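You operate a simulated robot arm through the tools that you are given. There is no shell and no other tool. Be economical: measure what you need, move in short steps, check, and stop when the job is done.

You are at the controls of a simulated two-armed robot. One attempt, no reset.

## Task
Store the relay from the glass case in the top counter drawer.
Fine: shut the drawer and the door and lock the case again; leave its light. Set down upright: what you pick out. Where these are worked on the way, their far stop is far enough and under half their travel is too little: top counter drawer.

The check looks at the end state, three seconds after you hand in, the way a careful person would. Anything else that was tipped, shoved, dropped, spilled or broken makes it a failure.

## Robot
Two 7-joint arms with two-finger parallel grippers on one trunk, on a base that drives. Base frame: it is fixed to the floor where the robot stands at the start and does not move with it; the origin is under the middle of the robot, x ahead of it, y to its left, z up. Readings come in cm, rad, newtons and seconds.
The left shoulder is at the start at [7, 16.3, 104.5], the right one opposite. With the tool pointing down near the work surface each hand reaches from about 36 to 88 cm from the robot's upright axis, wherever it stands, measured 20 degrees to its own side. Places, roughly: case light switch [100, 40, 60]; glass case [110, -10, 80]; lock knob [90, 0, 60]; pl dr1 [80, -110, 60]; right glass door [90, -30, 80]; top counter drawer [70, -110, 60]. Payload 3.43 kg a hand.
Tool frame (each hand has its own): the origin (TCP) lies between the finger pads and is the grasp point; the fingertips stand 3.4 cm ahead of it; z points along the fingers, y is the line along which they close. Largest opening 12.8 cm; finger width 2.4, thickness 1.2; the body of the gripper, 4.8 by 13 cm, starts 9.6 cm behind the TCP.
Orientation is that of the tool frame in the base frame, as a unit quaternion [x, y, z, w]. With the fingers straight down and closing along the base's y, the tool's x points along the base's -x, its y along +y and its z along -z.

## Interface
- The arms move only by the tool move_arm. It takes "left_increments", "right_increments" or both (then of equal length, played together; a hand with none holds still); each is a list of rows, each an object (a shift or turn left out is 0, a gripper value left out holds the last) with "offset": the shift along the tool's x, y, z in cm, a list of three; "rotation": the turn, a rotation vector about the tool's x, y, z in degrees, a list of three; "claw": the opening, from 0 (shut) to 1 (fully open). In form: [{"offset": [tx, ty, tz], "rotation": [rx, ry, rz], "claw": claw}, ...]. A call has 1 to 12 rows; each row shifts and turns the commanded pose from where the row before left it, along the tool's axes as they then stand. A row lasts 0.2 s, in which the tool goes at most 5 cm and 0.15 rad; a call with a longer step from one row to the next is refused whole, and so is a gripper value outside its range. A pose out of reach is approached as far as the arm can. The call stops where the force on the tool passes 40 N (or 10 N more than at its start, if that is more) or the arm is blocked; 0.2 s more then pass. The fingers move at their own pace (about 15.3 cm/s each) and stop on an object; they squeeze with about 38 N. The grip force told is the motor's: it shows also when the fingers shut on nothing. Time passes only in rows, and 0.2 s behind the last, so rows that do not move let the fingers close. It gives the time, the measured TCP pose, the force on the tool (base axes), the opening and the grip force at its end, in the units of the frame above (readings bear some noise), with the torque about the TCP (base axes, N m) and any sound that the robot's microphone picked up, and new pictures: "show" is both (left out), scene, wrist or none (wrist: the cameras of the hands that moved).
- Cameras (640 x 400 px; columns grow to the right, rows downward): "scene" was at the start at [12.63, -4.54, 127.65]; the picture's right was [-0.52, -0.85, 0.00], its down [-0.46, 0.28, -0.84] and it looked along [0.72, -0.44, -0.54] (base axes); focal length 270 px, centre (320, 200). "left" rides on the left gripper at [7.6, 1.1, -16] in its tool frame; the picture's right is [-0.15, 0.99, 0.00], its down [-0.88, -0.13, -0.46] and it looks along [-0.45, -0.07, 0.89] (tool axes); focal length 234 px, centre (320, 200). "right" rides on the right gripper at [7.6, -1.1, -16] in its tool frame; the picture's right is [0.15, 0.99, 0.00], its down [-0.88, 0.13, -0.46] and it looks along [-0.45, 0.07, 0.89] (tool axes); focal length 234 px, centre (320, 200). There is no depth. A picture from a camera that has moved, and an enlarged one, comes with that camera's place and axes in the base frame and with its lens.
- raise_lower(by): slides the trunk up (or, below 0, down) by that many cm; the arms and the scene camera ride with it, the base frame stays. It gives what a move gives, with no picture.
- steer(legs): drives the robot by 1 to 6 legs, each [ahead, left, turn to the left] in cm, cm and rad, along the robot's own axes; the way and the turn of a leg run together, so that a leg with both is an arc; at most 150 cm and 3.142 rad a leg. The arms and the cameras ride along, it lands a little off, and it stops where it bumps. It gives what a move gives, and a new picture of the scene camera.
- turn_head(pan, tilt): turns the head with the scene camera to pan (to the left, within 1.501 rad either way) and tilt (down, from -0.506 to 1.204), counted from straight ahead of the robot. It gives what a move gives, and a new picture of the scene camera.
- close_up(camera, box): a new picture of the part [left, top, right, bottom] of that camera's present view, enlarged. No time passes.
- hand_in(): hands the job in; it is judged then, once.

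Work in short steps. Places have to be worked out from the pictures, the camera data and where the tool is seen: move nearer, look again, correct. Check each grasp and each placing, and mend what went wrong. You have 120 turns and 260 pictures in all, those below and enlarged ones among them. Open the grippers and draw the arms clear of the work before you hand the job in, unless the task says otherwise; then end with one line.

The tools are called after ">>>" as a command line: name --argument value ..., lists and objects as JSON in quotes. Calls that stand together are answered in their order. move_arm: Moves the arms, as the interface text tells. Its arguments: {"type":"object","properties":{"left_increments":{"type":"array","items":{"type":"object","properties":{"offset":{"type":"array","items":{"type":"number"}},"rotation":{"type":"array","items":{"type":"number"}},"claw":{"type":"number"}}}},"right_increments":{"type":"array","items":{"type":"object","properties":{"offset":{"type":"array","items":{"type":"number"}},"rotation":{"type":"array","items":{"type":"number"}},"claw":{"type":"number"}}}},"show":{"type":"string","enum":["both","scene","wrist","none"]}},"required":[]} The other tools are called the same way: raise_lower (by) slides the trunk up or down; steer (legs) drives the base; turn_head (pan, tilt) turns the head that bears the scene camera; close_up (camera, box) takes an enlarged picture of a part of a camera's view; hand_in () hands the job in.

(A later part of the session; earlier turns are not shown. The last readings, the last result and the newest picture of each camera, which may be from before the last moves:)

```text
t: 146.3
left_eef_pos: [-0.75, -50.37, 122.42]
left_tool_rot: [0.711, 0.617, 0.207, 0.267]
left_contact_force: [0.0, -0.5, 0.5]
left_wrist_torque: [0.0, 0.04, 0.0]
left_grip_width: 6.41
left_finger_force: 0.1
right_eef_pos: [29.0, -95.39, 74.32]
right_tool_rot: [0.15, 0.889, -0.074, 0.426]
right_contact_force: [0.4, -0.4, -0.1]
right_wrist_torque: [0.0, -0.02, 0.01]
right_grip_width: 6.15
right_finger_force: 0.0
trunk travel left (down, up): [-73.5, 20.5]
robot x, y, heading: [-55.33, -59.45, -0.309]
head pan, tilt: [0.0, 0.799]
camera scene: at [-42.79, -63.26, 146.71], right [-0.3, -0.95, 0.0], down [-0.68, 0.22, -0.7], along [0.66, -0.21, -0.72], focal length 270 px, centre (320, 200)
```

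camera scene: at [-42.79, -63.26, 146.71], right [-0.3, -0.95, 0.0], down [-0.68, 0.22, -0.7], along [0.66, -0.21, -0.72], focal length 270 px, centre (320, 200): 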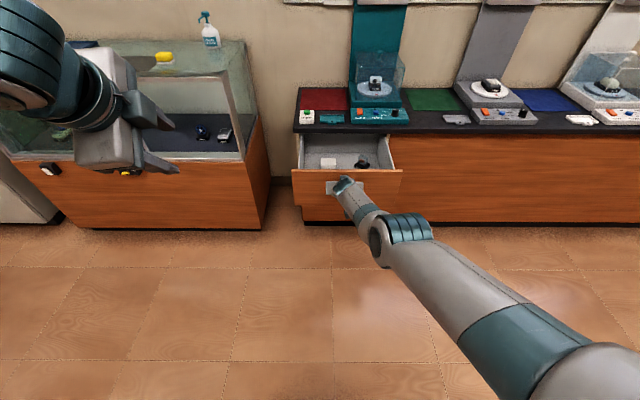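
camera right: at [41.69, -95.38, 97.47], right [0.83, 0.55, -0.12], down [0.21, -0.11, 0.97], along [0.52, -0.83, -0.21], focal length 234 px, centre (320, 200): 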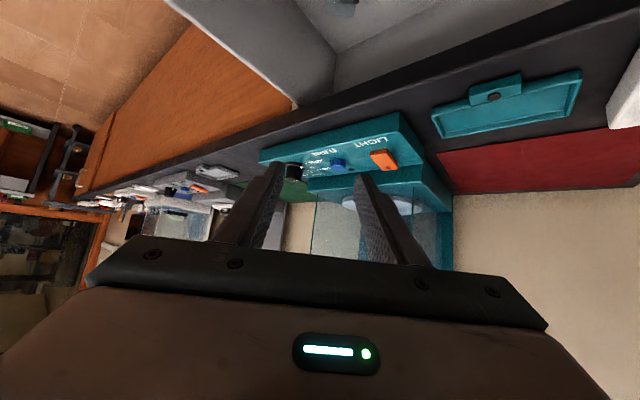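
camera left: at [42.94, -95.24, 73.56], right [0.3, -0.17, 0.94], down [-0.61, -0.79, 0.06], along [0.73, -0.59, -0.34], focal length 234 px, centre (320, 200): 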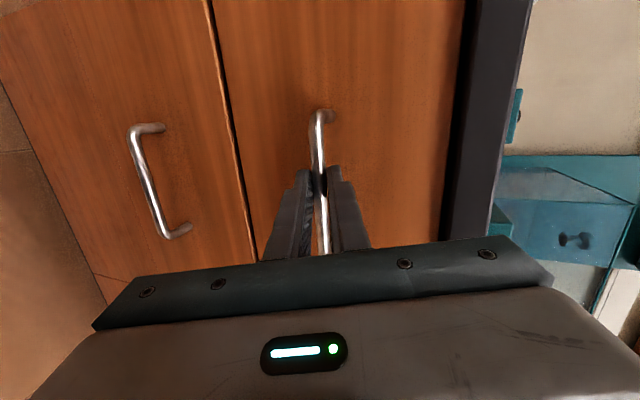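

The fingertips are just in front of the panel above the handle. I close the fingers and push the drawer in by driving ahead in gentle legs.

>>> move_arm --right_increments '[{"claw": 0}, {"claw": 0}]' --show "none"

>>> steer --legs '[[5, 0, -0.01], [8, 0, 0], [8, 0, 0]]'

```text
t: 146.9
left_eef_pos: [-0.72, -50.34, 122.24]
left_tool_rot: [0.711, 0.617, 0.207, 0.266]
left_contact_force: [-0.8, 0.0, 0.2]
left_wrist_torque: [0.04, -0.02, -0.03]
left_grip_width: 6.41
left_finger_force: 0.1
right_eef_pos: [29.01, -95.31, 74.33]
right_tool_rot: [0.151, 0.889, -0.074, 0.425]
right_contact_force: [-0.4, -0.2, 0.4]
right_wrist_torque: [-0.02, -0.01, 0.02]
right_grip_width: 0.0
right_finger_force: 33.1
trunk travel left (down, up): [-73.5, 20.5]
robot x, y, heading: [-54.91, -59.38, -0.305]
head pan, tilt: [0.0, 0.799]
```

```text
t: 149.1
left_eef_pos: [18.92, -57.55, 122.29]
left_tool_rot: [0.715, 0.613, 0.206, 0.268]
left_contact_force: [-0.2, 0.5, -1.0]
left_wrist_torque: [0.06, -0.01, 0.0]
left_grip_width: 6.41
left_finger_force: 0.1
right_eef_pos: [48.08, -102.79, 74.17]
right_tool_rot: [0.156, 0.889, -0.076, 0.423]
right_contact_force: [-0.2, 0.5, 0.3]
right_wrist_torque: [0.04, -0.02, -0.04]
right_grip_width: 0.01
right_finger_force: 33.3
trunk travel left (down, up): [-73.5, 20.5]
robot x, y, heading: [-35.92, -65.96, -0.321]
head pan, tilt: [0.0, 0.799]
camera scene: at [-23.22, -69.84, 146.72], right [-0.31, -0.95, 0.0], down [-0.68, 0.22, -0.7], along [0.66, -0.22, -0.72], focal length 270 px, centre (320, 200)
```

scene: 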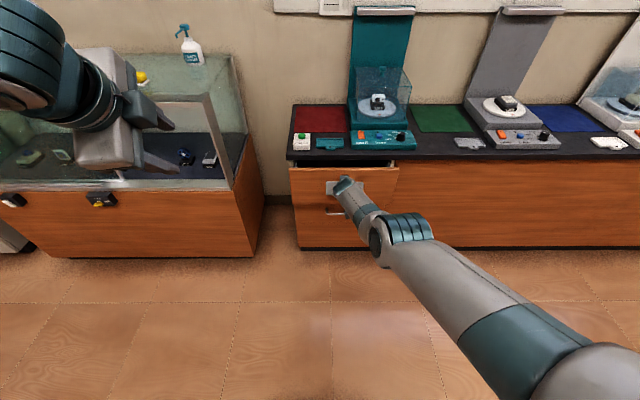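

About 10 cm remain. I push 7 more by base, then finish with the arm.

>>> steer --legs '[[7, 0, 0]]'

>>> move_arm --right_increments '[{"offset": [-0.62, 0, 0.78]}, {"offset": [-0.62, 0, 0.78]}, {"offset": [-0.62, 0, 0.78]}, {"offset": [-0.62, 0, 0.78]}, {"offset": [-0.62, 0, 0.78]}, {"offset": [-0.62, 0, 0.78]}]' --show "scene"

```text
t: 150.2
left_eef_pos: [25.25, -59.63, 122.35]
left_tool_rot: [0.715, 0.612, 0.206, 0.269]
left_contact_force: [0.5, -0.7, -0.4]
left_wrist_torque: [-0.01, -0.03, 0.0]
left_grip_width: 6.37
left_finger_force: 0.0
right_eef_pos: [54.48, -104.92, 74.45]
right_tool_rot: [0.156, 0.888, -0.077, 0.426]
right_contact_force: [0.0, -0.4, 0.3]
right_wrist_torque: [-0.01, -0.02, -0.05]
right_grip_width: 0.0
right_finger_force: 33.0
trunk travel left (down, up): [-73.5, 20.5]
robot x, y, heading: [-28.89, -68.41, -0.317]
head pan, tilt: [0.0, 0.799]
camera scene: at [-16.98, -71.92, 146.76], right [-0.31, -0.95, 0.0], down [-0.68, 0.22, -0.7], along [0.66, -0.22, -0.72], focal length 270 px, centre (320, 200)
```

scene: 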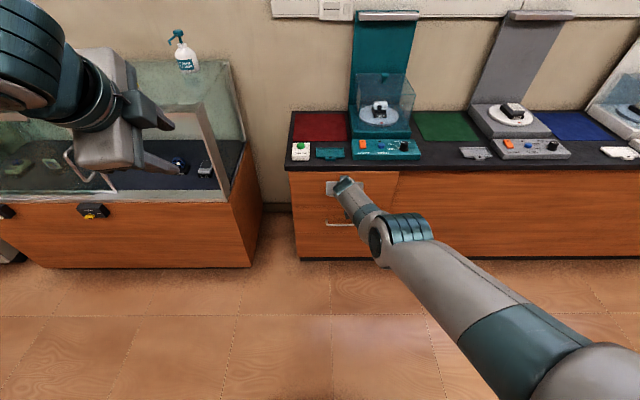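

```text
t: 151.6
left_eef_pos: [25.43, -59.7, 122.31]
left_tool_rot: [0.715, 0.613, 0.205, 0.267]
left_contact_force: [-0.2, -0.5, 0.3]
left_wrist_torque: [-0.03, 0.02, 0.02]
left_grip_width: 6.4
left_finger_force: 0.1
right_eef_pos: [54.59, -104.98, 74.3]
right_tool_rot: [0.156, 0.889, -0.076, 0.425]
right_contact_force: [0.3, 0.6, -1.0]
right_wrist_torque: [0.03, -0.02, -0.02]
right_grip_width: 0.0
right_finger_force: 32.9
right hand out of reach, approached as far as the arm can: row 1, 2, 3, 4, 5, 6
trunk travel left (down, up): [-73.5, 20.5]
robot x, y, heading: [-29.09, -67.74, -0.317]
head pan, tilt: [0.0, 0.799]
camera scene: at [-16.72, -72.02, 146.71], right [-0.31, -0.95, 0.0], down [-0.68, 0.23, -0.7], along [0.66, -0.22, -0.72], focal length 270 px, centre (320, 200)
```

scene: 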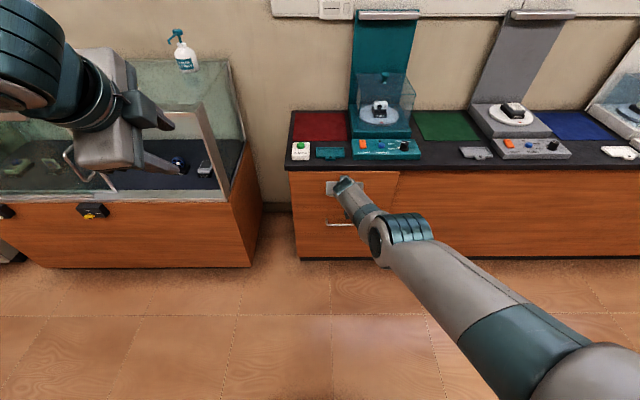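

The arm is at full reach, so I finish with the base in short legs until the drawer stops.

>>> steer --legs '[[2, 0, 0], [2, 0, 0], [2, 0, 0]]'

>>> close_up --camera "scene" --box '[270, 130, 430, 270]'

```text
t: 152.9
left_eef_pos: [29.04, -60.97, 122.41]
left_tool_rot: [0.715, 0.612, 0.205, 0.269]
left_contact_force: [0.8, -1.5, 0.6]
left_wrist_torque: [0.02, 0.04, -0.03]
left_grip_width: 6.39
left_finger_force: 0.0
right_eef_pos: [58.0, -105.96, 73.98]
right_tool_rot: [0.157, 0.89, -0.075, 0.421]
right_contact_force: [-10.3, 3.7, 4.3]
right_wrist_torque: [0.04, 0.02, 0.01]
right_grip_width: 0.0
right_finger_force: 32.9
trunk travel left (down, up): [-73.5, 20.5]
robot x, y, heading: [-25.31, -68.98, -0.316]
head pan, tilt: [0.0, 0.799]
stopped in leg 3: the force on the tool passed its limit at 70 N (the readings are from after the stop); the commanded pose is now the measured one
camera scene: at [-13.14, -73.23, 146.72], right [-0.32, -0.95, 0.0], down [-0.68, 0.23, -0.7], along [0.66, -0.22, -0.72], focal length 270 px, centre (320, 200)
```

scene: 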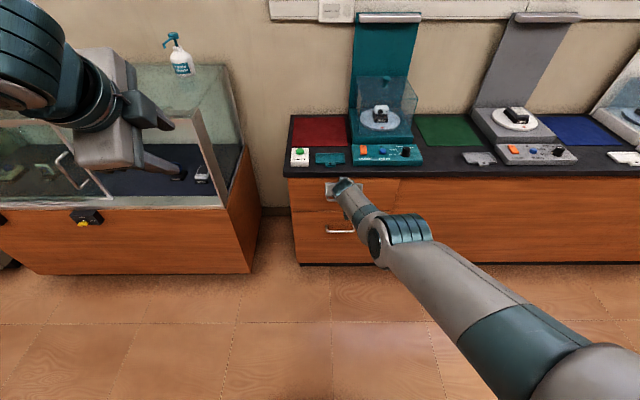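

```text
2.86 times, centred on (350, 200) of scene
camera zoom: at [-13.14, -73.23, 146.72], right [-0.32, -0.95, 0.0], down [-0.68, 0.23, -0.7], along [0.66, -0.22, -0.72], focal length 770 px, centre (234, 200)
```

zoom: 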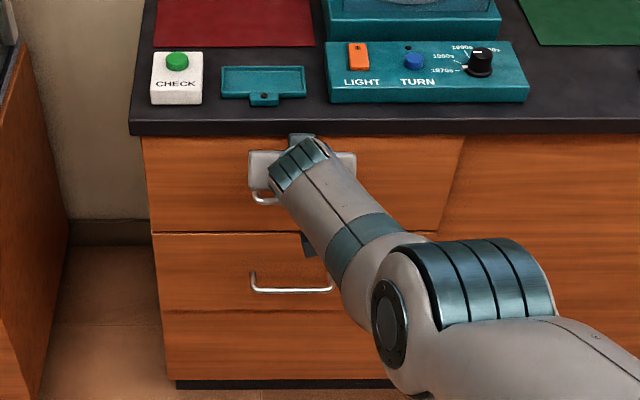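

The drawer is shut flush. I back off and drive over to the case, then lower the trunk to the earlier door-handle height.

>>> steer --legs '[[-20, 0, 0], [0, 76, 0]]'

>>> raise_lower --by -47

>>> move_arm --right_increments '[{"rotation": [0, -6, 0], "claw": 0.4, "offset": [-1.5, 0, -1]}, {"rotation": [0, -6, 0], "offset": [-1.5, 0, -1]}, {"rotation": [0, -6, 0], "offset": [-1.5, 0, -1]}, {"rotation": [0, -6, 0], "offset": [-1.5, 0, -1]}, {"rotation": [0, -6, 0], "offset": [-1.5, 0, -1]}]' --show "both"

```text
t: 158.3
left_eef_pos: [34.09, 18.03, 122.25]
left_tool_rot: [0.714, 0.613, 0.206, 0.268]
left_contact_force: [-1.1, -1.2, -0.2]
left_wrist_torque: [0.03, -0.02, 0.0]
left_grip_width: 6.4
left_finger_force: 0.1
right_eef_pos: [63.07, -26.81, 73.99]
right_tool_rot: [0.156, 0.89, -0.075, 0.421]
right_contact_force: [0.5, 0.5, 0.2]
right_wrist_torque: [0.04, 0.01, -0.02]
right_grip_width: 0.0
right_finger_force: 32.9
trunk travel left (down, up): [-73.5, 20.5]
robot x, y, heading: [-20.55, 9.75, -0.318]
head pan, tilt: [0.0, 0.799]
camera scene: at [-8.15, 5.69, 146.71], right [-0.31, -0.95, 0.0], down [-0.68, 0.22, -0.7], along [0.66, -0.22, -0.72], focal length 270 px, centre (320, 200)
```

scene: 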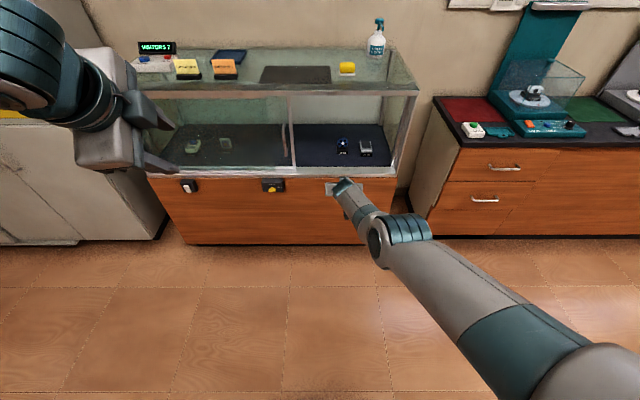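

```text
refused: -47 is not a number from -40 to 40
```

```text
t: 159.7
left_eef_pos: [33.98, 18.01, 122.27]
left_tool_rot: [0.714, 0.613, 0.205, 0.268]
left_contact_force: [0.1, -0.2, -0.3]
left_wrist_torque: [0.01, 0.03, -0.03]
left_grip_width: 6.38
left_finger_force: 0.0
right_eef_pos: [59.95, -35.43, 81.76]
right_tool_rot: [0.124, 0.749, -0.166, 0.629]
right_contact_force: [0.3, -1.1, -0.3]
right_wrist_torque: [0.02, 0.01, -0.02]
right_grip_width: 5.14
right_finger_force: 0.1
trunk travel left (down, up): [-73.5, 20.5]
robot x, y, heading: [-20.38, 9.43, -0.32]
head pan, tilt: [0.0, 0.799]
stopped in row 5 (right hand): the arm was blocked; the commanded pose is now the measured one
camera scene: at [-8.14, 5.73, 146.71], right [-0.31, -0.95, 0.0], down [-0.68, 0.22, -0.7], along [0.66, -0.22, -0.72], focal length 270 px, centre (320, 200)
camera right: at [43.68, -30.04, 77.02], right [0.36, 0.9, -0.24], down [-0.2, 0.32, 0.92], along [0.91, -0.29, 0.3], focal length 234 px, centre (320, 200)
```

scene: 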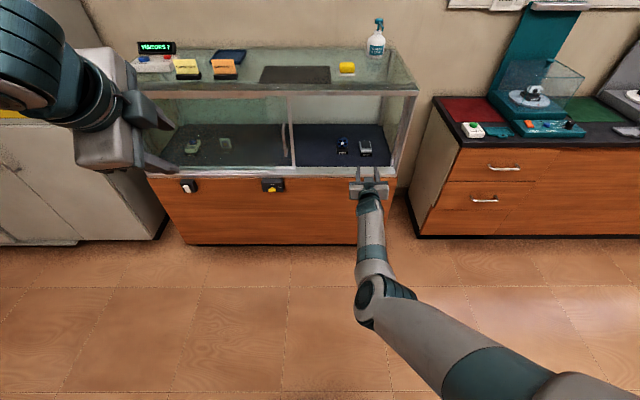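
right: 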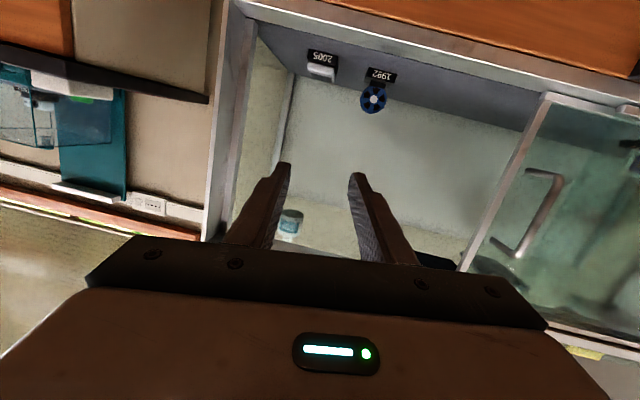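

The door handle is seen at left. I lower the trunk 30 cm, and bring the level hand up and left in front of the handle.

>>> raise_lower --by -30

>>> move_arm --right_increments '[{"offset": [-3, 3, 0], "rotation": [0, 0, 5]}, {"offset": [-3, 3, 0]}, {"offset": [-3, 3, 0]}, {"offset": [-3, 3, 0]}, {"offset": [-3, 3, 0]}, {"offset": [-3, 3, 0]}, {"offset": [-3, 3, 0]}, {"offset": [-3, 3, 0]}, {"offset": [-3, 3, 0]}, {"offset": [-3, 3, 0]}]' --show "both"

```text
t: 162.7
left_eef_pos: [33.99, 18.0, 92.17]
left_tool_rot: [0.714, 0.613, 0.205, 0.267]
left_contact_force: [0.5, 0.1, -0.5]
left_wrist_torque: [-0.01, -0.01, 0.0]
left_grip_width: 6.38
left_finger_force: 0.0
right_eef_pos: [59.8, -35.27, 51.68]
right_tool_rot: [0.124, 0.75, -0.164, 0.629]
right_contact_force: [-0.2, 0.4, 0.1]
right_wrist_torque: [0.0, -0.01, 0.02]
right_grip_width: 5.11
right_finger_force: 0.0
trunk travel left (down, up): [-43.5, 50.5]
robot x, y, heading: [-20.71, 9.35, -0.32]
head pan, tilt: [0.0, 0.799]
```

```text
t: 164.9
left_eef_pos: [34.01, 18.09, 92.35]
left_tool_rot: [0.714, 0.613, 0.205, 0.268]
left_contact_force: [-0.7, -0.5, 0.1]
left_wrist_torque: [-0.02, 0.02, -0.02]
left_grip_width: 6.41
left_finger_force: 0.1
right_eef_pos: [74.44, -10.83, 78.67]
right_tool_rot: [0.155, 0.744, -0.128, 0.637]
right_contact_force: [0.2, 0.3, 0.4]
right_wrist_torque: [0.0, 0.01, 0.01]
right_grip_width: 5.1
right_finger_force: 0.1
right hand out of reach, approached as far as the arm can: row 9, 10
trunk travel left (down, up): [-43.5, 50.5]
robot x, y, heading: [-20.76, 9.49, -0.32]
head pan, tilt: [0.0, 0.799]
camera scene: at [-8.17, 5.7, 116.71], right [-0.31, -0.95, 0.0], down [-0.68, 0.22, -0.7], along [0.66, -0.22, -0.72], focal length 270 px, centre (320, 200)
camera right: at [58.32, -5.02, 73.77], right [0.37, 0.92, -0.14], down [-0.24, 0.24, 0.94], along [0.9, -0.32, 0.31], focal length 234 px, centre (320, 200)
```

scene: 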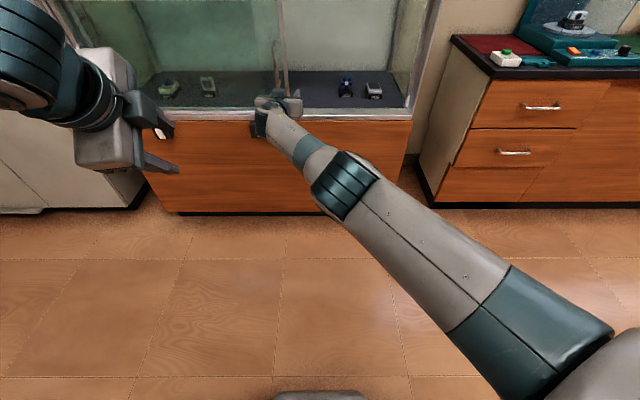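
right: 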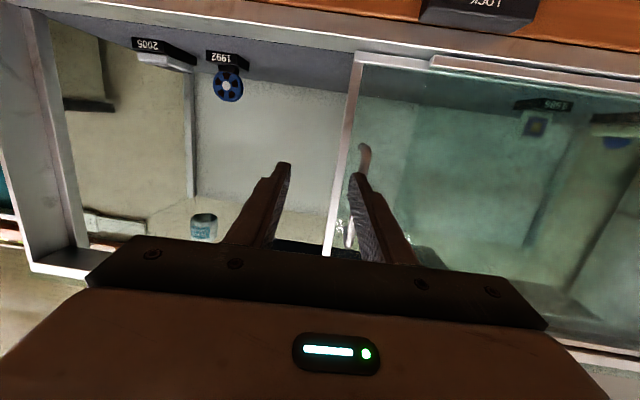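

The handle is at t≈17.4, N≈85.5; the hand at t≈13.2, near its reach limit. I shift the base 4 cm left and 6 cm ahead.

>>> steer --legs '[[0, 4.2, 0], [6, 0, 0]]'

>>> move_arm --right_increments '[{"offset": [0, 0, 0]}]' --show "wrist"

```text
t: 166.3
left_eef_pos: [41.12, 20.09, 92.29]
left_tool_rot: [0.714, 0.614, 0.206, 0.267]
left_contact_force: [0.0, -0.3, 0.0]
left_wrist_torque: [-0.04, -0.02, -0.01]
left_grip_width: 6.41
left_finger_force: 0.1
right_eef_pos: [81.41, -8.54, 78.6]
right_tool_rot: [0.154, 0.745, -0.129, 0.636]
right_contact_force: [0.1, -0.3, -0.9]
right_wrist_torque: [-0.05, -0.05, -0.01]
right_grip_width: 5.12
right_finger_force: 0.0
trunk travel left (down, up): [-43.5, 50.5]
robot x, y, heading: [-13.39, 11.68, -0.315]
head pan, tilt: [0.0, 0.799]
camera scene: at [-1.08, 7.78, 116.69], right [-0.31, -0.95, 0.0], down [-0.68, 0.22, -0.7], along [0.66, -0.22, -0.72], focal length 270 px, centre (320, 200)
```

scene: 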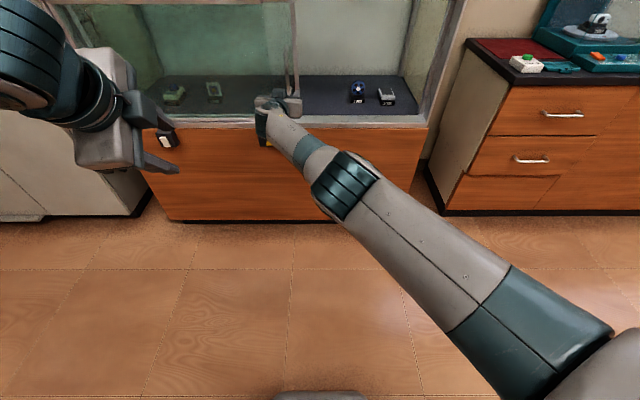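

```text
t: 166.7
left_eef_pos: [40.92, 20.21, 92.27]
left_tool_rot: [0.714, 0.613, 0.207, 0.268]
left_contact_force: [0.7, 0.4, 0.8]
left_wrist_torque: [0.01, 0.0, 0.0]
left_grip_width: 6.39
left_finger_force: 0.0
right_eef_pos: [81.4, -8.52, 78.75]
right_tool_rot: [0.153, 0.744, -0.128, 0.638]
right_contact_force: [-0.6, 0.4, -0.1]
right_wrist_torque: [-0.01, -0.03, -0.03]
right_grip_width: 5.1
right_finger_force: 0.1
trunk travel left (down, up): [-43.5, 50.5]
robot x, y, heading: [-13.61, 11.77, -0.319]
head pan, tilt: [0.0, 0.799]
camera right: at [65.28, -2.81, 73.77], right [0.37, 0.92, -0.14], down [-0.24, 0.24, 0.94], along [0.9, -0.31, 0.31], focal length 234 px, centre (320, 200)
```

right: 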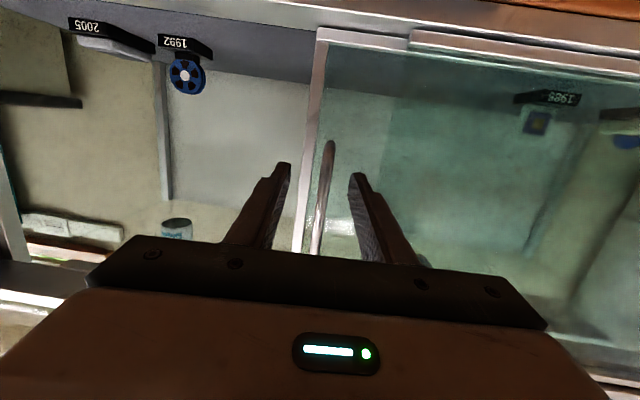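

The bar is centred between the fingers. I advance 3.2 cm as before and grip.

>>> move_arm --right_increments '[{"offset": [0, 0.1, 1.1]}, {"offset": [0, 0.1, 1.1]}, {"offset": [0, 0, 0.9]}, {"claw": 0}, {"claw": 0}, {"claw": 0}]' --show "none"

```text
t: 168.1
left_eef_pos: [40.91, 20.23, 92.32]
left_tool_rot: [0.714, 0.614, 0.205, 0.268]
left_contact_force: [0.6, 0.5, 0.2]
left_wrist_torque: [-0.01, -0.03, 0.01]
left_grip_width: 6.38
left_finger_force: 0.0
right_eef_pos: [81.4, -8.46, 78.73]
right_tool_rot: [0.153, 0.744, -0.128, 0.637]
right_contact_force: [0.3, -0.7, 0.2]
right_wrist_torque: [0.0, -0.02, 0.0]
right_grip_width: 0.0
right_finger_force: 33.3
right hand out of reach, approached as far as the arm can: row 1, 2, 3
trunk travel left (down, up): [-43.5, 50.5]
robot x, y, heading: [-13.33, 12.02, -0.314]
head pan, tilt: [0.0, 0.799]
```

The arm did not reach; I open and drive 3.4 cm ahead instead, then grip.

>>> move_arm --right_increments '[{"claw": 0.4}, {"claw": 0.4}]' --show "none"

>>> steer --legs '[[3.6, 0, 0]]'

>>> move_arm --right_increments '[{"claw": 0}, {"claw": 0}, {"claw": 0}]' --show "wrist"

```text
t: 168.7
left_eef_pos: [41.01, 20.14, 92.23]
left_tool_rot: [0.714, 0.614, 0.205, 0.268]
left_contact_force: [0.6, 0.2, -0.2]
left_wrist_torque: [0.01, -0.01, 0.0]
left_grip_width: 6.41
left_finger_force: 0.0
right_eef_pos: [81.13, -8.4, 78.69]
right_tool_rot: [0.155, 0.744, -0.13, 0.637]
right_contact_force: [0.5, 1.1, -0.5]
right_wrist_torque: [0.01, 0.01, 0.02]
right_grip_width: 5.12
right_finger_force: 0.1
trunk travel left (down, up): [-43.5, 50.5]
robot x, y, heading: [-13.77, 11.91, -0.318]
head pan, tilt: [0.0, 0.799]
```

```text
t: 169.6
left_eef_pos: [44.43, 19.04, 92.11]
left_tool_rot: [0.714, 0.614, 0.206, 0.267]
left_contact_force: [0.8, 0.2, 0.3]
left_wrist_torque: [0.01, 0.07, -0.04]
left_grip_width: 6.38
left_finger_force: 0.1
right_eef_pos: [84.78, -9.59, 78.6]
right_tool_rot: [0.153, 0.745, -0.128, 0.636]
right_contact_force: [0.8, 1.5, -0.3]
right_wrist_torque: [-0.02, -0.06, 0.0]
right_grip_width: 5.11
right_finger_force: 0.1
trunk travel left (down, up): [-43.5, 50.5]
robot x, y, heading: [-10.08, 10.66, -0.316]
head pan, tilt: [0.0, 0.799]
camera scene: at [2.24, 6.68, 116.7], right [-0.31, -0.95, 0.0], down [-0.68, 0.22, -0.7], along [0.66, -0.22, -0.72], focal length 270 px, centre (320, 200)
```

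scene: 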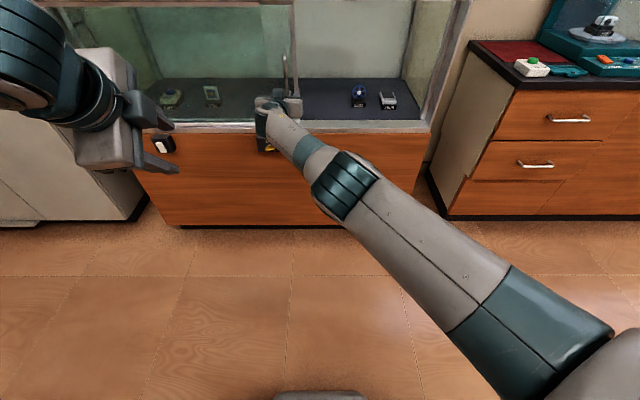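

```text
t: 170.4
left_eef_pos: [44.41, 19.13, 92.21]
left_tool_rot: [0.715, 0.613, 0.206, 0.266]
left_contact_force: [-0.1, 0.4, -0.8]
left_wrist_torque: [-0.03, -0.01, 0.01]
left_grip_width: 6.39
left_finger_force: 0.1
right_eef_pos: [84.72, -9.74, 78.62]
right_tool_rot: [0.154, 0.744, -0.129, 0.637]
right_contact_force: [1.1, -1.7, -1.7]
right_wrist_torque: [-0.28, 0.51, -0.06]
right_grip_width: 1.18
right_finger_force: 45.0
trunk travel left (down, up): [-43.5, 50.5]
robot x, y, heading: [-10.32, 10.91, -0.318]
head pan, tilt: [0.0, 0.799]
camera right: at [68.61, -3.98, 73.71], right [0.37, 0.92, -0.14], down [-0.24, 0.24, 0.94], along [0.9, -0.31, 0.31], focal length 234 px, centre (320, 200)
```

right: 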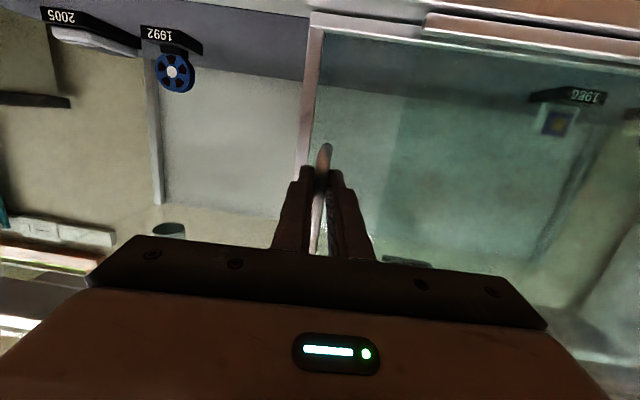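

Gripped. I slide the door to the right along the case front, 12 cm first.

>>> move_arm --right_increments '[{"offset": [0, -2, 0.16]}, {"offset": [0, -3, 0.24]}, {"offset": [0, -3, 0.24]}, {"offset": [0, -3, 0.24]}]' --show "none"

```text
t: 171.4
left_eef_pos: [44.32, 18.96, 92.3]
left_tool_rot: [0.714, 0.613, 0.207, 0.267]
left_contact_force: [0.5, -0.2, -0.2]
left_wrist_torque: [0.03, -0.02, -0.01]
left_grip_width: 6.4
left_finger_force: 0.0
right_eef_pos: [81.04, -20.42, 78.78]
right_tool_rot: [0.156, 0.743, -0.131, 0.638]
right_contact_force: [14.4, -6.7, 9.4]
right_wrist_torque: [-0.69, -0.08, -0.05]
right_grip_width: 1.17
right_finger_force: 44.8
trunk travel left (down, up): [-43.5, 50.5]
robot x, y, heading: [-10.43, 10.77, -0.321]
head pan, tilt: [0.0, 0.799]
```

It slides well; I continue.

>>> move_arm --right_increments '[{"offset": [0, -3, 0.5]}, {"offset": [0, -3, 0.28]}, {"offset": [0, -3, 0.28]}, {"offset": [0, -3, 0.28]}, {"offset": [0, -3, 0.28]}, {"offset": [0, -3, 0.28]}]' --show "none"

```text
t: 172.8
left_eef_pos: [44.27, 19.12, 92.37]
left_tool_rot: [0.714, 0.614, 0.207, 0.267]
left_contact_force: [0.1, -1.1, -0.6]
left_wrist_torque: [0.01, 0.0, 0.04]
left_grip_width: 6.41
left_finger_force: 0.1
right_eef_pos: [75.48, -37.52, 78.57]
right_tool_rot: [0.153, 0.742, -0.13, 0.64]
right_contact_force: [18.8, -7.6, 21.3]
right_wrist_torque: [-0.73, -0.35, 0.05]
right_grip_width: 1.16
right_finger_force: 44.9
trunk travel left (down, up): [-43.5, 50.5]
robot x, y, heading: [-9.99, 10.87, -0.317]
head pan, tilt: [0.0, 0.799]
```

About 17.5 cm remain to the shut position. I relieve stress and continue 15 cm.

>>> move_arm --right_increments '[{"offset": [-0.5, -3, 0.8]}, {"offset": [-0.1, -3, 0.25]}, {"offset": [-0.1, -3, 0.25]}, {"offset": [-0.1, -3, 0.25]}, {"offset": [-0.1, -3, 0.25]}]' --show "none"

```text
t: 174.0
left_eef_pos: [44.1, 18.96, 92.33]
left_tool_rot: [0.714, 0.613, 0.206, 0.268]
left_contact_force: [-0.8, 0.6, 0.4]
left_wrist_torque: [0.02, 0.04, 0.06]
left_grip_width: 6.4
left_finger_force: 0.0
right_eef_pos: [71.21, -52.56, 78.69]
right_tool_rot: [0.155, 0.745, -0.129, 0.636]
right_contact_force: [-29.1, 6.8, -7.0]
right_wrist_torque: [-0.78, 0.45, -0.05]
right_grip_width: 1.2
right_finger_force: 44.9
trunk travel left (down, up): [-43.5, 50.5]
robot x, y, heading: [-10.08, 10.78, -0.317]
head pan, tilt: [0.0, 0.799]
```

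Nearly shut; I push the last couple of centimetres to the stop.

>>> move_arm --right_increments '[{"offset": [0, -1, -0.5]}, {"offset": [0, -1, 0.05]}, {"offset": [0, -1, 0.08]}]' --show "scene"

>>> close_up --camera "scene" --box '[340, 0, 500, 160]'

```text
t: 174.8
left_eef_pos: [44.66, 19.36, 92.13]
left_tool_rot: [0.714, 0.615, 0.205, 0.266]
left_contact_force: [-0.6, 0.3, -0.1]
left_wrist_torque: [0.01, 0.0, -0.01]
left_grip_width: 6.41
left_finger_force: 0.0
right_eef_pos: [70.64, -54.2, 78.59]
right_tool_rot: [0.152, 0.745, -0.127, 0.637]
right_contact_force: [25.2, 2.7, -6.1]
right_wrist_torque: [-0.39, 0.14, 0.16]
right_grip_width: 1.18
right_finger_force: 44.7
trunk travel left (down, up): [-43.5, 50.5]
robot x, y, heading: [-10.0, 10.73, -0.316]
head pan, tilt: [0.0, 0.799]
camera scene: at [2.5, 6.73, 116.67], right [-0.31, -0.95, 0.0], down [-0.68, 0.22, -0.69], along [0.66, -0.22, -0.72], focal length 270 px, centre (320, 200)
```

scene: 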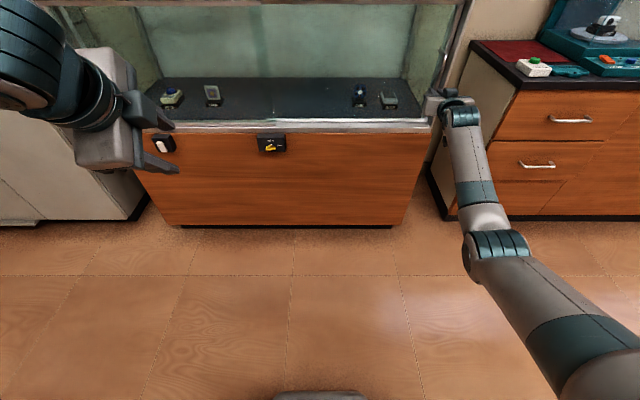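

```text
2.50 times, centred on (420, 80) of scene
camera zoom: at [2.5, 6.73, 116.67], right [-0.31, -0.95, 0.0], down [-0.68, 0.22, -0.69], along [0.66, -0.22, -0.72], focal length 674 px, centre (70, 500)
```

zoom: 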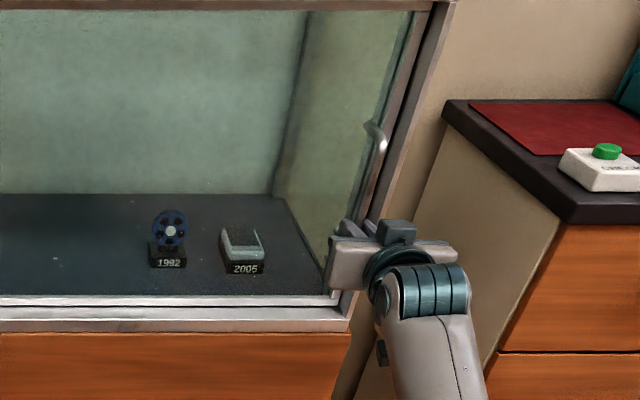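

Door at its original shut position. I nudge 0.6 cm more to seat it, release and withdraw the right hand.

>>> move_arm --right_increments '[{"offset": [0, -0.6, 0]}, {"offset": [0, 0.3, 0], "claw": 0.4}, {"claw": 0.4}, {"claw": 0.4}, {"offset": [0, 0, -3]}, {"offset": [0, 0, -4]}, {"offset": [0, -2, -4]}, {"offset": [0, -3, -3]}]' --show "scene"

>>> close_up --camera "scene" --box '[240, 0, 480, 160]'

```text
t: 176.6
left_eef_pos: [44.15, 19.16, 92.19]
left_tool_rot: [0.715, 0.613, 0.206, 0.267]
left_contact_force: [-0.3, 0.6, 0.2]
left_wrist_torque: [0.02, -0.02, 0.02]
left_grip_width: 6.37
left_finger_force: 0.1
right_eef_pos: [55.27, -54.0, 80.95]
right_tool_rot: [0.154, 0.744, -0.129, 0.638]
right_contact_force: [0.5, 0.5, -0.5]
right_wrist_torque: [-0.06, 0.01, 0.01]
right_grip_width: 5.13
right_finger_force: 0.0
trunk travel left (down, up): [-43.5, 50.5]
robot x, y, heading: [-10.16, 10.51, -0.319]
head pan, tilt: [0.0, 0.799]
camera scene: at [2.03, 6.68, 116.72], right [-0.31, -0.95, 0.0], down [-0.68, 0.22, -0.7], along [0.66, -0.22, -0.72], focal length 270 px, centre (320, 200)
```

scene: 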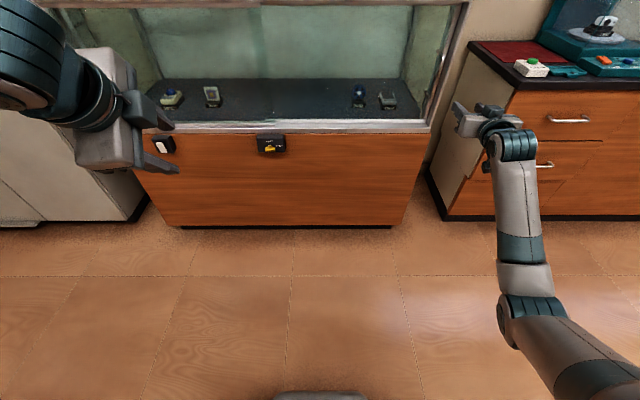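

```text
2.50 times, centred on (360, 80) of scene
camera zoom: at [2.03, 6.68, 116.72], right [-0.31, -0.95, 0.0], down [-0.68, 0.22, -0.7], along [0.66, -0.22, -0.72], focal length 674 px, centre (220, 500)
```

zoom: 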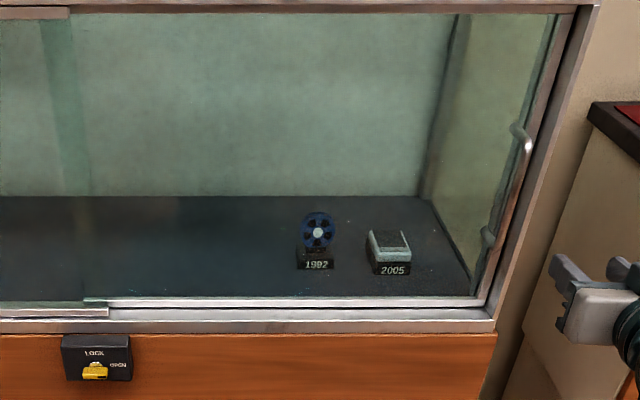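

The door is shut. For relocking I restore the earlier key-turning stance: base, trunk down 38 cm, then extend the left hand.

>>> steer --legs '[[3.5, -6.3, -0.02]]'

>>> raise_lower --by -38

>>> move_arm --left_increments '[{"offset": [-0.65, 3.45, 2.0], "claw": 0.4}, {"offset": [-0.65, 3.45, 2.0]}, {"offset": [-0.65, 3.45, 2.0]}, {"offset": [-0.65, 3.45, 2.0]}, {"offset": [-0.65, 3.45, 2.0]}, {"offset": [-0.65, 3.45, 2.0]}, {"offset": [-0.65, 3.45, 2.0]}, {"offset": [-0.65, 3.45, 2.0]}]' --show "none"

>>> move_arm --left_increments '[{"rotation": [-8, 0, 0]}, {"rotation": [-8, 0, 0]}, {"rotation": [-8, 0, 0]}, {"rotation": [-8, 0, 0]}]' --show "both"

```text
t: 177.6
left_eef_pos: [45.72, 10.88, 92.29]
left_tool_rot: [0.721, 0.605, 0.204, 0.269]
left_contact_force: [0.6, -0.6, 1.1]
left_wrist_torque: [0.03, 0.02, 0.05]
left_grip_width: 6.39
left_finger_force: 0.1
right_eef_pos: [55.27, -62.59, 80.81]
right_tool_rot: [0.161, 0.742, -0.134, 0.636]
right_contact_force: [0.5, -1.1, 0.2]
right_wrist_torque: [-0.03, -0.03, 0.07]
right_grip_width: 5.12
right_finger_force: 0.1
trunk travel left (down, up): [-43.5, 50.5]
robot x, y, heading: [-9.13, 3.74, -0.343]
head pan, tilt: [0.0, 0.799]
camera scene: at [3.32, -0.82, 116.7], right [-0.33, -0.94, 0.0], down [-0.68, 0.24, -0.7], along [0.66, -0.23, -0.72], focal length 270 px, centre (320, 200)
```

scene: 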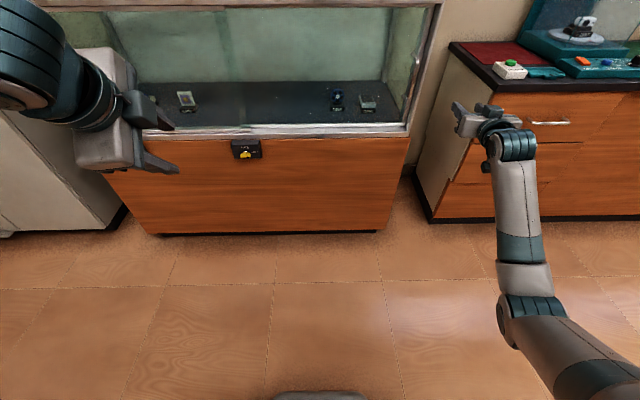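

```text
t: 181.3
left_eef_pos: [45.67, 10.9, 54.31]
left_tool_rot: [0.72, 0.606, 0.203, 0.269]
left_contact_force: [-0.1, 0.3, 0.2]
left_wrist_torque: [-0.02, 0.0, 0.02]
left_grip_width: 6.4
left_finger_force: 0.1
right_eef_pos: [55.26, -62.45, 42.98]
right_tool_rot: [0.161, 0.743, -0.135, 0.636]
right_contact_force: [0.8, -0.6, -0.1]
right_wrist_torque: [-0.01, 0.04, -0.01]
right_grip_width: 5.12
right_finger_force: 0.0
trunk travel left (down, up): [-5.5, 88.5]
robot x, y, heading: [-9.12, 3.57, -0.334]
head pan, tilt: [0.0, 0.799]
```

```text
t: 183.1
left_eef_pos: [61.08, 0.61, 51.8]
left_tool_rot: [0.719, 0.606, 0.204, 0.271]
left_contact_force: [-0.9, -0.5, 1.1]
left_wrist_torque: [-0.03, 0.02, 0.02]
left_grip_width: 5.1
left_finger_force: 0.1
left hand out of reach, approached as far as the arm can: row 2, 3, 4, 5, 6, 7, 8
right_eef_pos: [55.3, -62.48, 42.89]
right_tool_rot: [0.161, 0.743, -0.135, 0.636]
right_contact_force: [-1.1, -0.1, 0.2]
right_wrist_torque: [-0.01, 0.01, -0.01]
right_grip_width: 5.13
right_finger_force: 0.2
trunk travel left (down, up): [-5.5, 88.5]
robot x, y, heading: [-9.38, 3.46, -0.337]
head pan, tilt: [0.0, 0.799]
```

```text
t: 184.1
left_eef_pos: [60.69, 0.61, 51.76]
left_tool_rot: [0.618, 0.527, 0.363, 0.458]
left_contact_force: [-0.8, -0.4, 0.5]
left_wrist_torque: [0.01, 0.02, 0.0]
left_grip_width: 5.11
left_finger_force: 0.1
right_eef_pos: [55.34, -62.43, 42.85]
right_tool_rot: [0.161, 0.742, -0.135, 0.636]
right_contact_force: [-0.1, 0.6, -0.3]
right_wrist_torque: [0.03, 0.0, 0.0]
right_grip_width: 5.1
right_finger_force: 0.1
trunk travel left (down, up): [-5.5, 88.5]
robot x, y, heading: [-8.91, 3.35, -0.333]
head pan, tilt: [0.0, 0.799]
camera scene: at [3.28, -0.69, 78.72], right [-0.33, -0.94, 0.0], down [-0.68, 0.24, -0.7], along [0.66, -0.23, -0.72], focal length 270 px, centre (320, 200)
camera left: at [47.65, 11.05, 57.55], right [0.29, -0.17, 0.94], down [-0.63, -0.78, 0.05], along [0.72, -0.61, -0.33], focal length 234 px, centre (320, 200)
```

scene: 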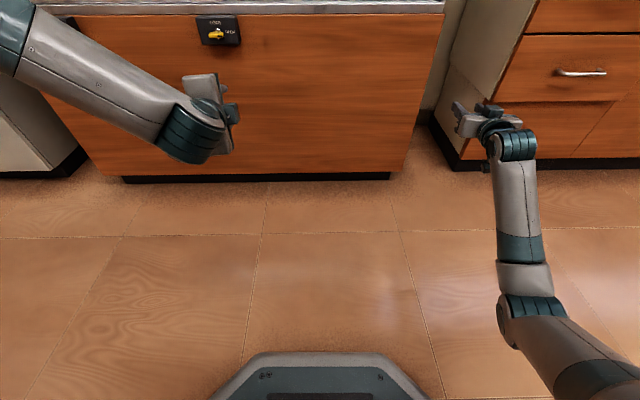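
left: 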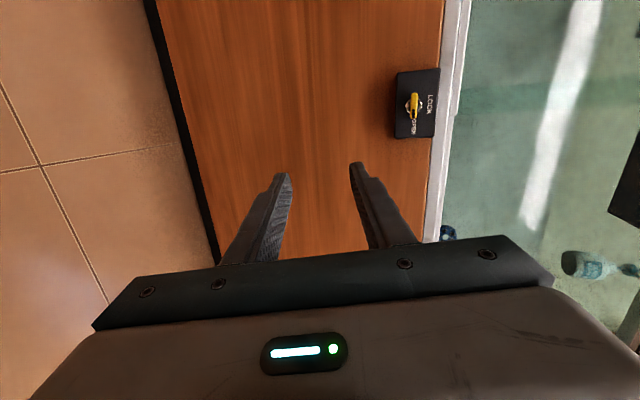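

The key is in view. I bring the left hand forward, up and left toward it, then level it.

>>> move_arm --left_increments '[{"offset": [0.7, 2.4, 2.8]}, {"offset": [0.7, 2.4, 2.8]}, {"offset": [0.7, 2.4, 2.8]}, {"offset": [0.7, 2.4, 2.8]}, {"offset": [0.7, 2.4, 2.8]}, {"rotation": [-7, 1.5, 0]}, {"rotation": [-7, 1.5, 0]}]' --show "wrist"

```text
t: 185.7
left_eef_pos: [78.33, 1.04, 58.68]
left_tool_rot: [0.547, 0.49, 0.441, 0.516]
left_contact_force: [0.1, 0.2, 0.3]
left_wrist_torque: [0.0, 0.01, -0.03]
left_grip_width: 5.12
left_finger_force: 0.1
right_eef_pos: [55.23, -62.49, 42.81]
right_tool_rot: [0.16, 0.743, -0.134, 0.636]
right_contact_force: [-0.7, -0.1, 1.1]
right_wrist_torque: [-0.01, 0.01, -0.02]
right_grip_width: 5.11
right_finger_force: 0.0
trunk travel left (down, up): [-5.5, 88.5]
robot x, y, heading: [-9.24, 3.71, -0.337]
head pan, tilt: [0.0, 0.799]
camera left: at [63.6, 10.76, 60.72], right [0.06, -0.13, 0.99], down [-0.58, -0.81, -0.07], along [0.81, -0.57, -0.13], focal length 234 px, centre (320, 200)
```

left: 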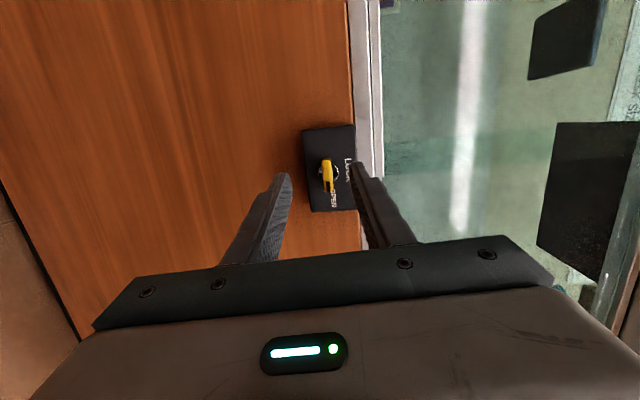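

The hand is level and about 5 cm from the key. I advance with a small rightward correction, then close.

>>> move_arm --left_increments '[{"offset": [-0.38, 0.18, 1.3]}, {"offset": [-0.38, 0.18, 1.3]}, {"offset": [-0.38, 0.18, 1.2]}, {"offset": [-0.35, 0.15, 1.0]}]' --show "none"

>>> close_up --camera "left" --box '[230, 90, 410, 200]'

```text
t: 186.7
left_eef_pos: [83.01, -1.11, 58.89]
left_tool_rot: [0.548, 0.49, 0.44, 0.515]
left_contact_force: [0.3, 0.0, 0.2]
left_wrist_torque: [0.01, 0.0, -0.04]
left_grip_width: 5.11
left_finger_force: 0.2
right_eef_pos: [55.29, -62.46, 42.91]
right_tool_rot: [0.16, 0.743, -0.134, 0.636]
right_contact_force: [0.0, -0.4, -0.6]
right_wrist_torque: [0.02, -0.01, -0.04]
right_grip_width: 5.13
right_finger_force: 0.1
trunk travel left (down, up): [-5.5, 88.5]
robot x, y, heading: [-9.17, 3.18, -0.337]
head pan, tilt: [0.0, 0.799]
```

```text
3.56 times, centred on (320, 145) of left
camera zoom: at [68.31, 8.7, 61.07], right [0.06, -0.13, 0.99], down [-0.58, -0.81, -0.07], along [0.81, -0.57, -0.13], focal length 833 px, centre (320, 396)
```

zoom: 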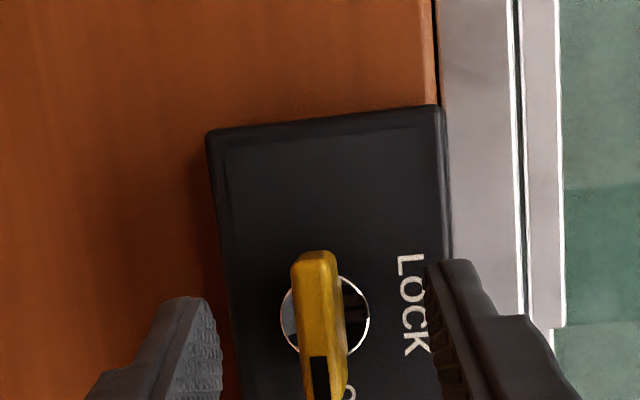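

The key is centred between the fingers. I close on it.

>>> move_arm --left_increments '[{"claw": 0}, {"claw": 0}, {"claw": 0}]' --show "none"

>>> close_up --camera "left" --box '[230, 90, 410, 200]'

```text
t: 187.5
left_eef_pos: [83.03, -0.98, 58.76]
left_tool_rot: [0.548, 0.49, 0.44, 0.515]
left_contact_force: [-2.5, -1.0, -3.8]
left_wrist_torque: [-0.12, -0.48, -0.22]
left_grip_width: 1.07
left_finger_force: 43.8
right_eef_pos: [55.09, -62.5, 42.86]
right_tool_rot: [0.161, 0.743, -0.135, 0.636]
right_contact_force: [-0.6, -0.4, 0.1]
right_wrist_torque: [0.0, 0.01, 0.01]
right_grip_width: 5.12
right_finger_force: 0.0
trunk travel left (down, up): [-5.5, 88.5]
robot x, y, heading: [-9.03, 3.3, -0.338]
head pan, tilt: [0.0, 0.799]
```

```text
3.56 times, centred on (320, 145) of left
camera zoom: at [68.3, 8.68, 61.03], right [0.06, -0.13, 0.99], down [-0.58, -0.81, -0.07], along [0.81, -0.57, -0.13], focal length 833 px, centre (320, 396)
```

zoom: 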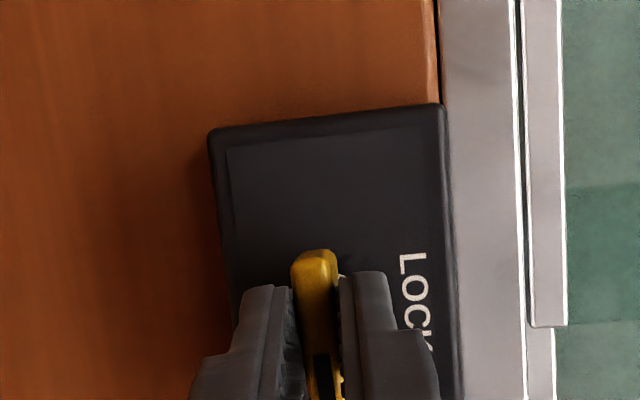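

Gripped (1.07 cm). I turn counter-clockwise about the lock axis, half way first.

>>> move_arm --left_increments '[{"rotation": [1.5, -0.6, -7.8]}, {"rotation": [1.5, -0.6, -7.8]}, {"rotation": [1.5, -0.6, -7.8]}, {"rotation": [1.5, -0.6, -7.8]}, {"rotation": [1.5, -0.6, -7.8]}, {"rotation": [1.5, -0.6, -7.8]}]' --show "none"

```text
t: 188.9
left_eef_pos: [83.12, -0.77, 58.96]
left_tool_rot: [0.356, 0.684, 0.144, 0.62]
left_contact_force: [18.9, 0.7, 8.5]
left_wrist_torque: [-0.24, -0.96, 0.33]
left_grip_width: 1.04
left_finger_force: 44.0
right_eef_pos: [55.32, -62.42, 42.86]
right_tool_rot: [0.16, 0.743, -0.134, 0.636]
right_contact_force: [0.3, -0.3, 0.1]
right_wrist_torque: [0.02, 0.01, 0.01]
right_grip_width: 5.11
right_finger_force: 0.1
trunk travel left (down, up): [-5.5, 88.5]
robot x, y, heading: [-9.29, 3.68, -0.336]
head pan, tilt: [0.0, 0.799]
```

It turns. I do the remaining 45°.

>>> move_arm --left_increments '[{"rotation": [1.5, -0.6, -7.8]}, {"rotation": [1.5, -0.6, -7.8]}, {"rotation": [1.5, -0.6, -7.8]}, {"rotation": [1.5, -0.6, -7.8]}, {"rotation": [1.5, -0.6, -7.8]}, {"rotation": [0.8, -0.3, -4]}]' --show "wrist"

```text
t: 190.3
left_eef_pos: [82.98, -0.47, 58.8]
left_tool_rot: [0.128, 0.758, -0.15, 0.622]
left_contact_force: [19.3, 22.0, 12.3]
left_wrist_torque: [1.06, -1.14, 1.05]
left_grip_width: 1.12
left_finger_force: 44.8
right_eef_pos: [55.35, -62.34, 42.96]
right_tool_rot: [0.161, 0.742, -0.135, 0.636]
right_contact_force: [-0.4, -0.8, -0.8]
right_wrist_torque: [0.01, 0.0, 0.0]
right_grip_width: 5.1
right_finger_force: 0.0
trunk travel left (down, up): [-5.5, 88.5]
robot x, y, heading: [-9.3, 3.9, -0.333]
head pan, tilt: [0.0, 0.799]
camera left: at [67.54, 6.86, 54.24], right [0.4, 0.91, 0.08], down [-0.29, 0.05, 0.96], along [0.87, -0.41, 0.28], focal length 234 px, centre (320, 200)
```

left: 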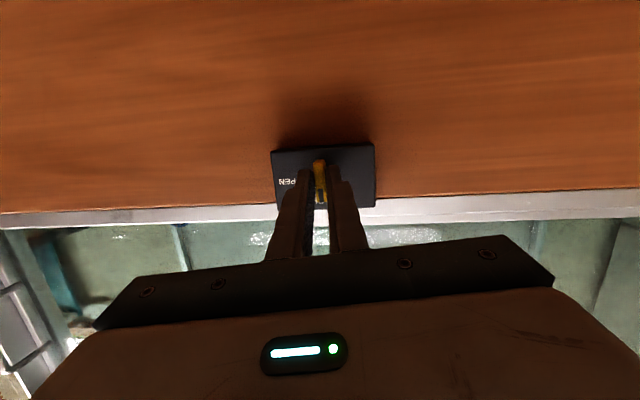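

Turned to the stop. I release, withdraw and inspect the key.

>>> move_arm --left_increments '[{"claw": 0.35}, {"claw": 0.35}, {"claw": 0.35}, {"offset": [0, 0, -3]}, {"offset": [0, 0, -4]}, {"offset": [0, 0, -4]}]' --show "scene"

>>> close_up --camera "left" --box '[230, 70, 430, 195]'

```text
t: 191.7
left_eef_pos: [72.82, 3.34, 60.83]
left_tool_rot: [0.131, 0.759, -0.152, 0.62]
left_contact_force: [0.1, -0.8, -0.2]
left_wrist_torque: [0.0, -0.03, 0.0]
left_grip_width: 4.48
left_finger_force: 0.0
right_eef_pos: [55.23, -62.5, 42.83]
right_tool_rot: [0.163, 0.742, -0.136, 0.635]
right_contact_force: [-0.7, 0.1, -0.8]
right_wrist_torque: [0.0, -0.01, -0.03]
right_grip_width: 5.13
right_finger_force: 0.1
trunk travel left (down, up): [-5.5, 88.5]
robot x, y, heading: [-9.03, 3.57, -0.337]
head pan, tilt: [0.0, 0.799]
camera scene: at [3.3, -0.69, 78.71], right [-0.33, -0.94, 0.0], down [-0.68, 0.24, -0.7], along [0.66, -0.23, -0.72], focal length 270 px, centre (320, 200)
```

scene: 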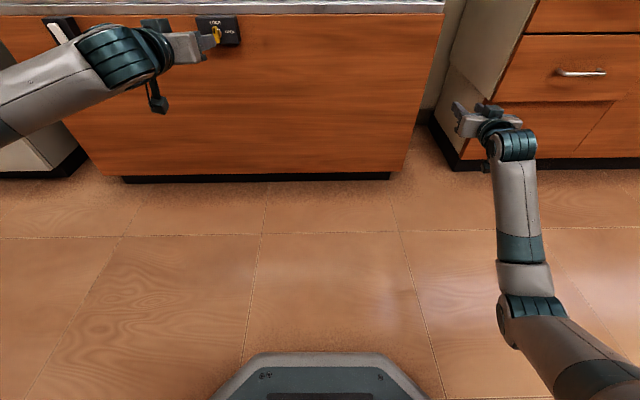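

```text
3.20 times, centred on (330, 132) of left
camera zoom: at [57.39, 10.75, 56.17], right [0.41, 0.91, 0.08], down [-0.29, 0.05, 0.96], along [0.86, -0.42, 0.28], focal length 749 px, centre (288, 416)
```

zoom: 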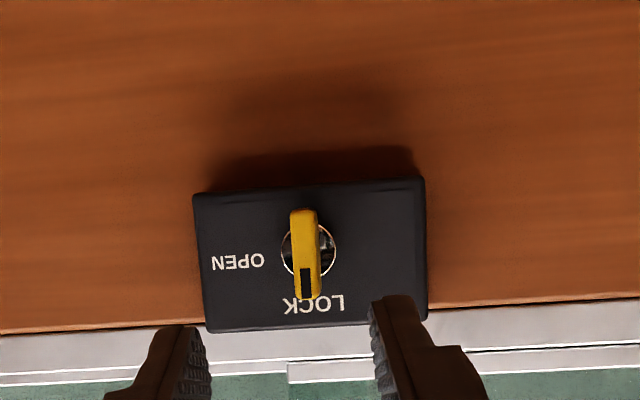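

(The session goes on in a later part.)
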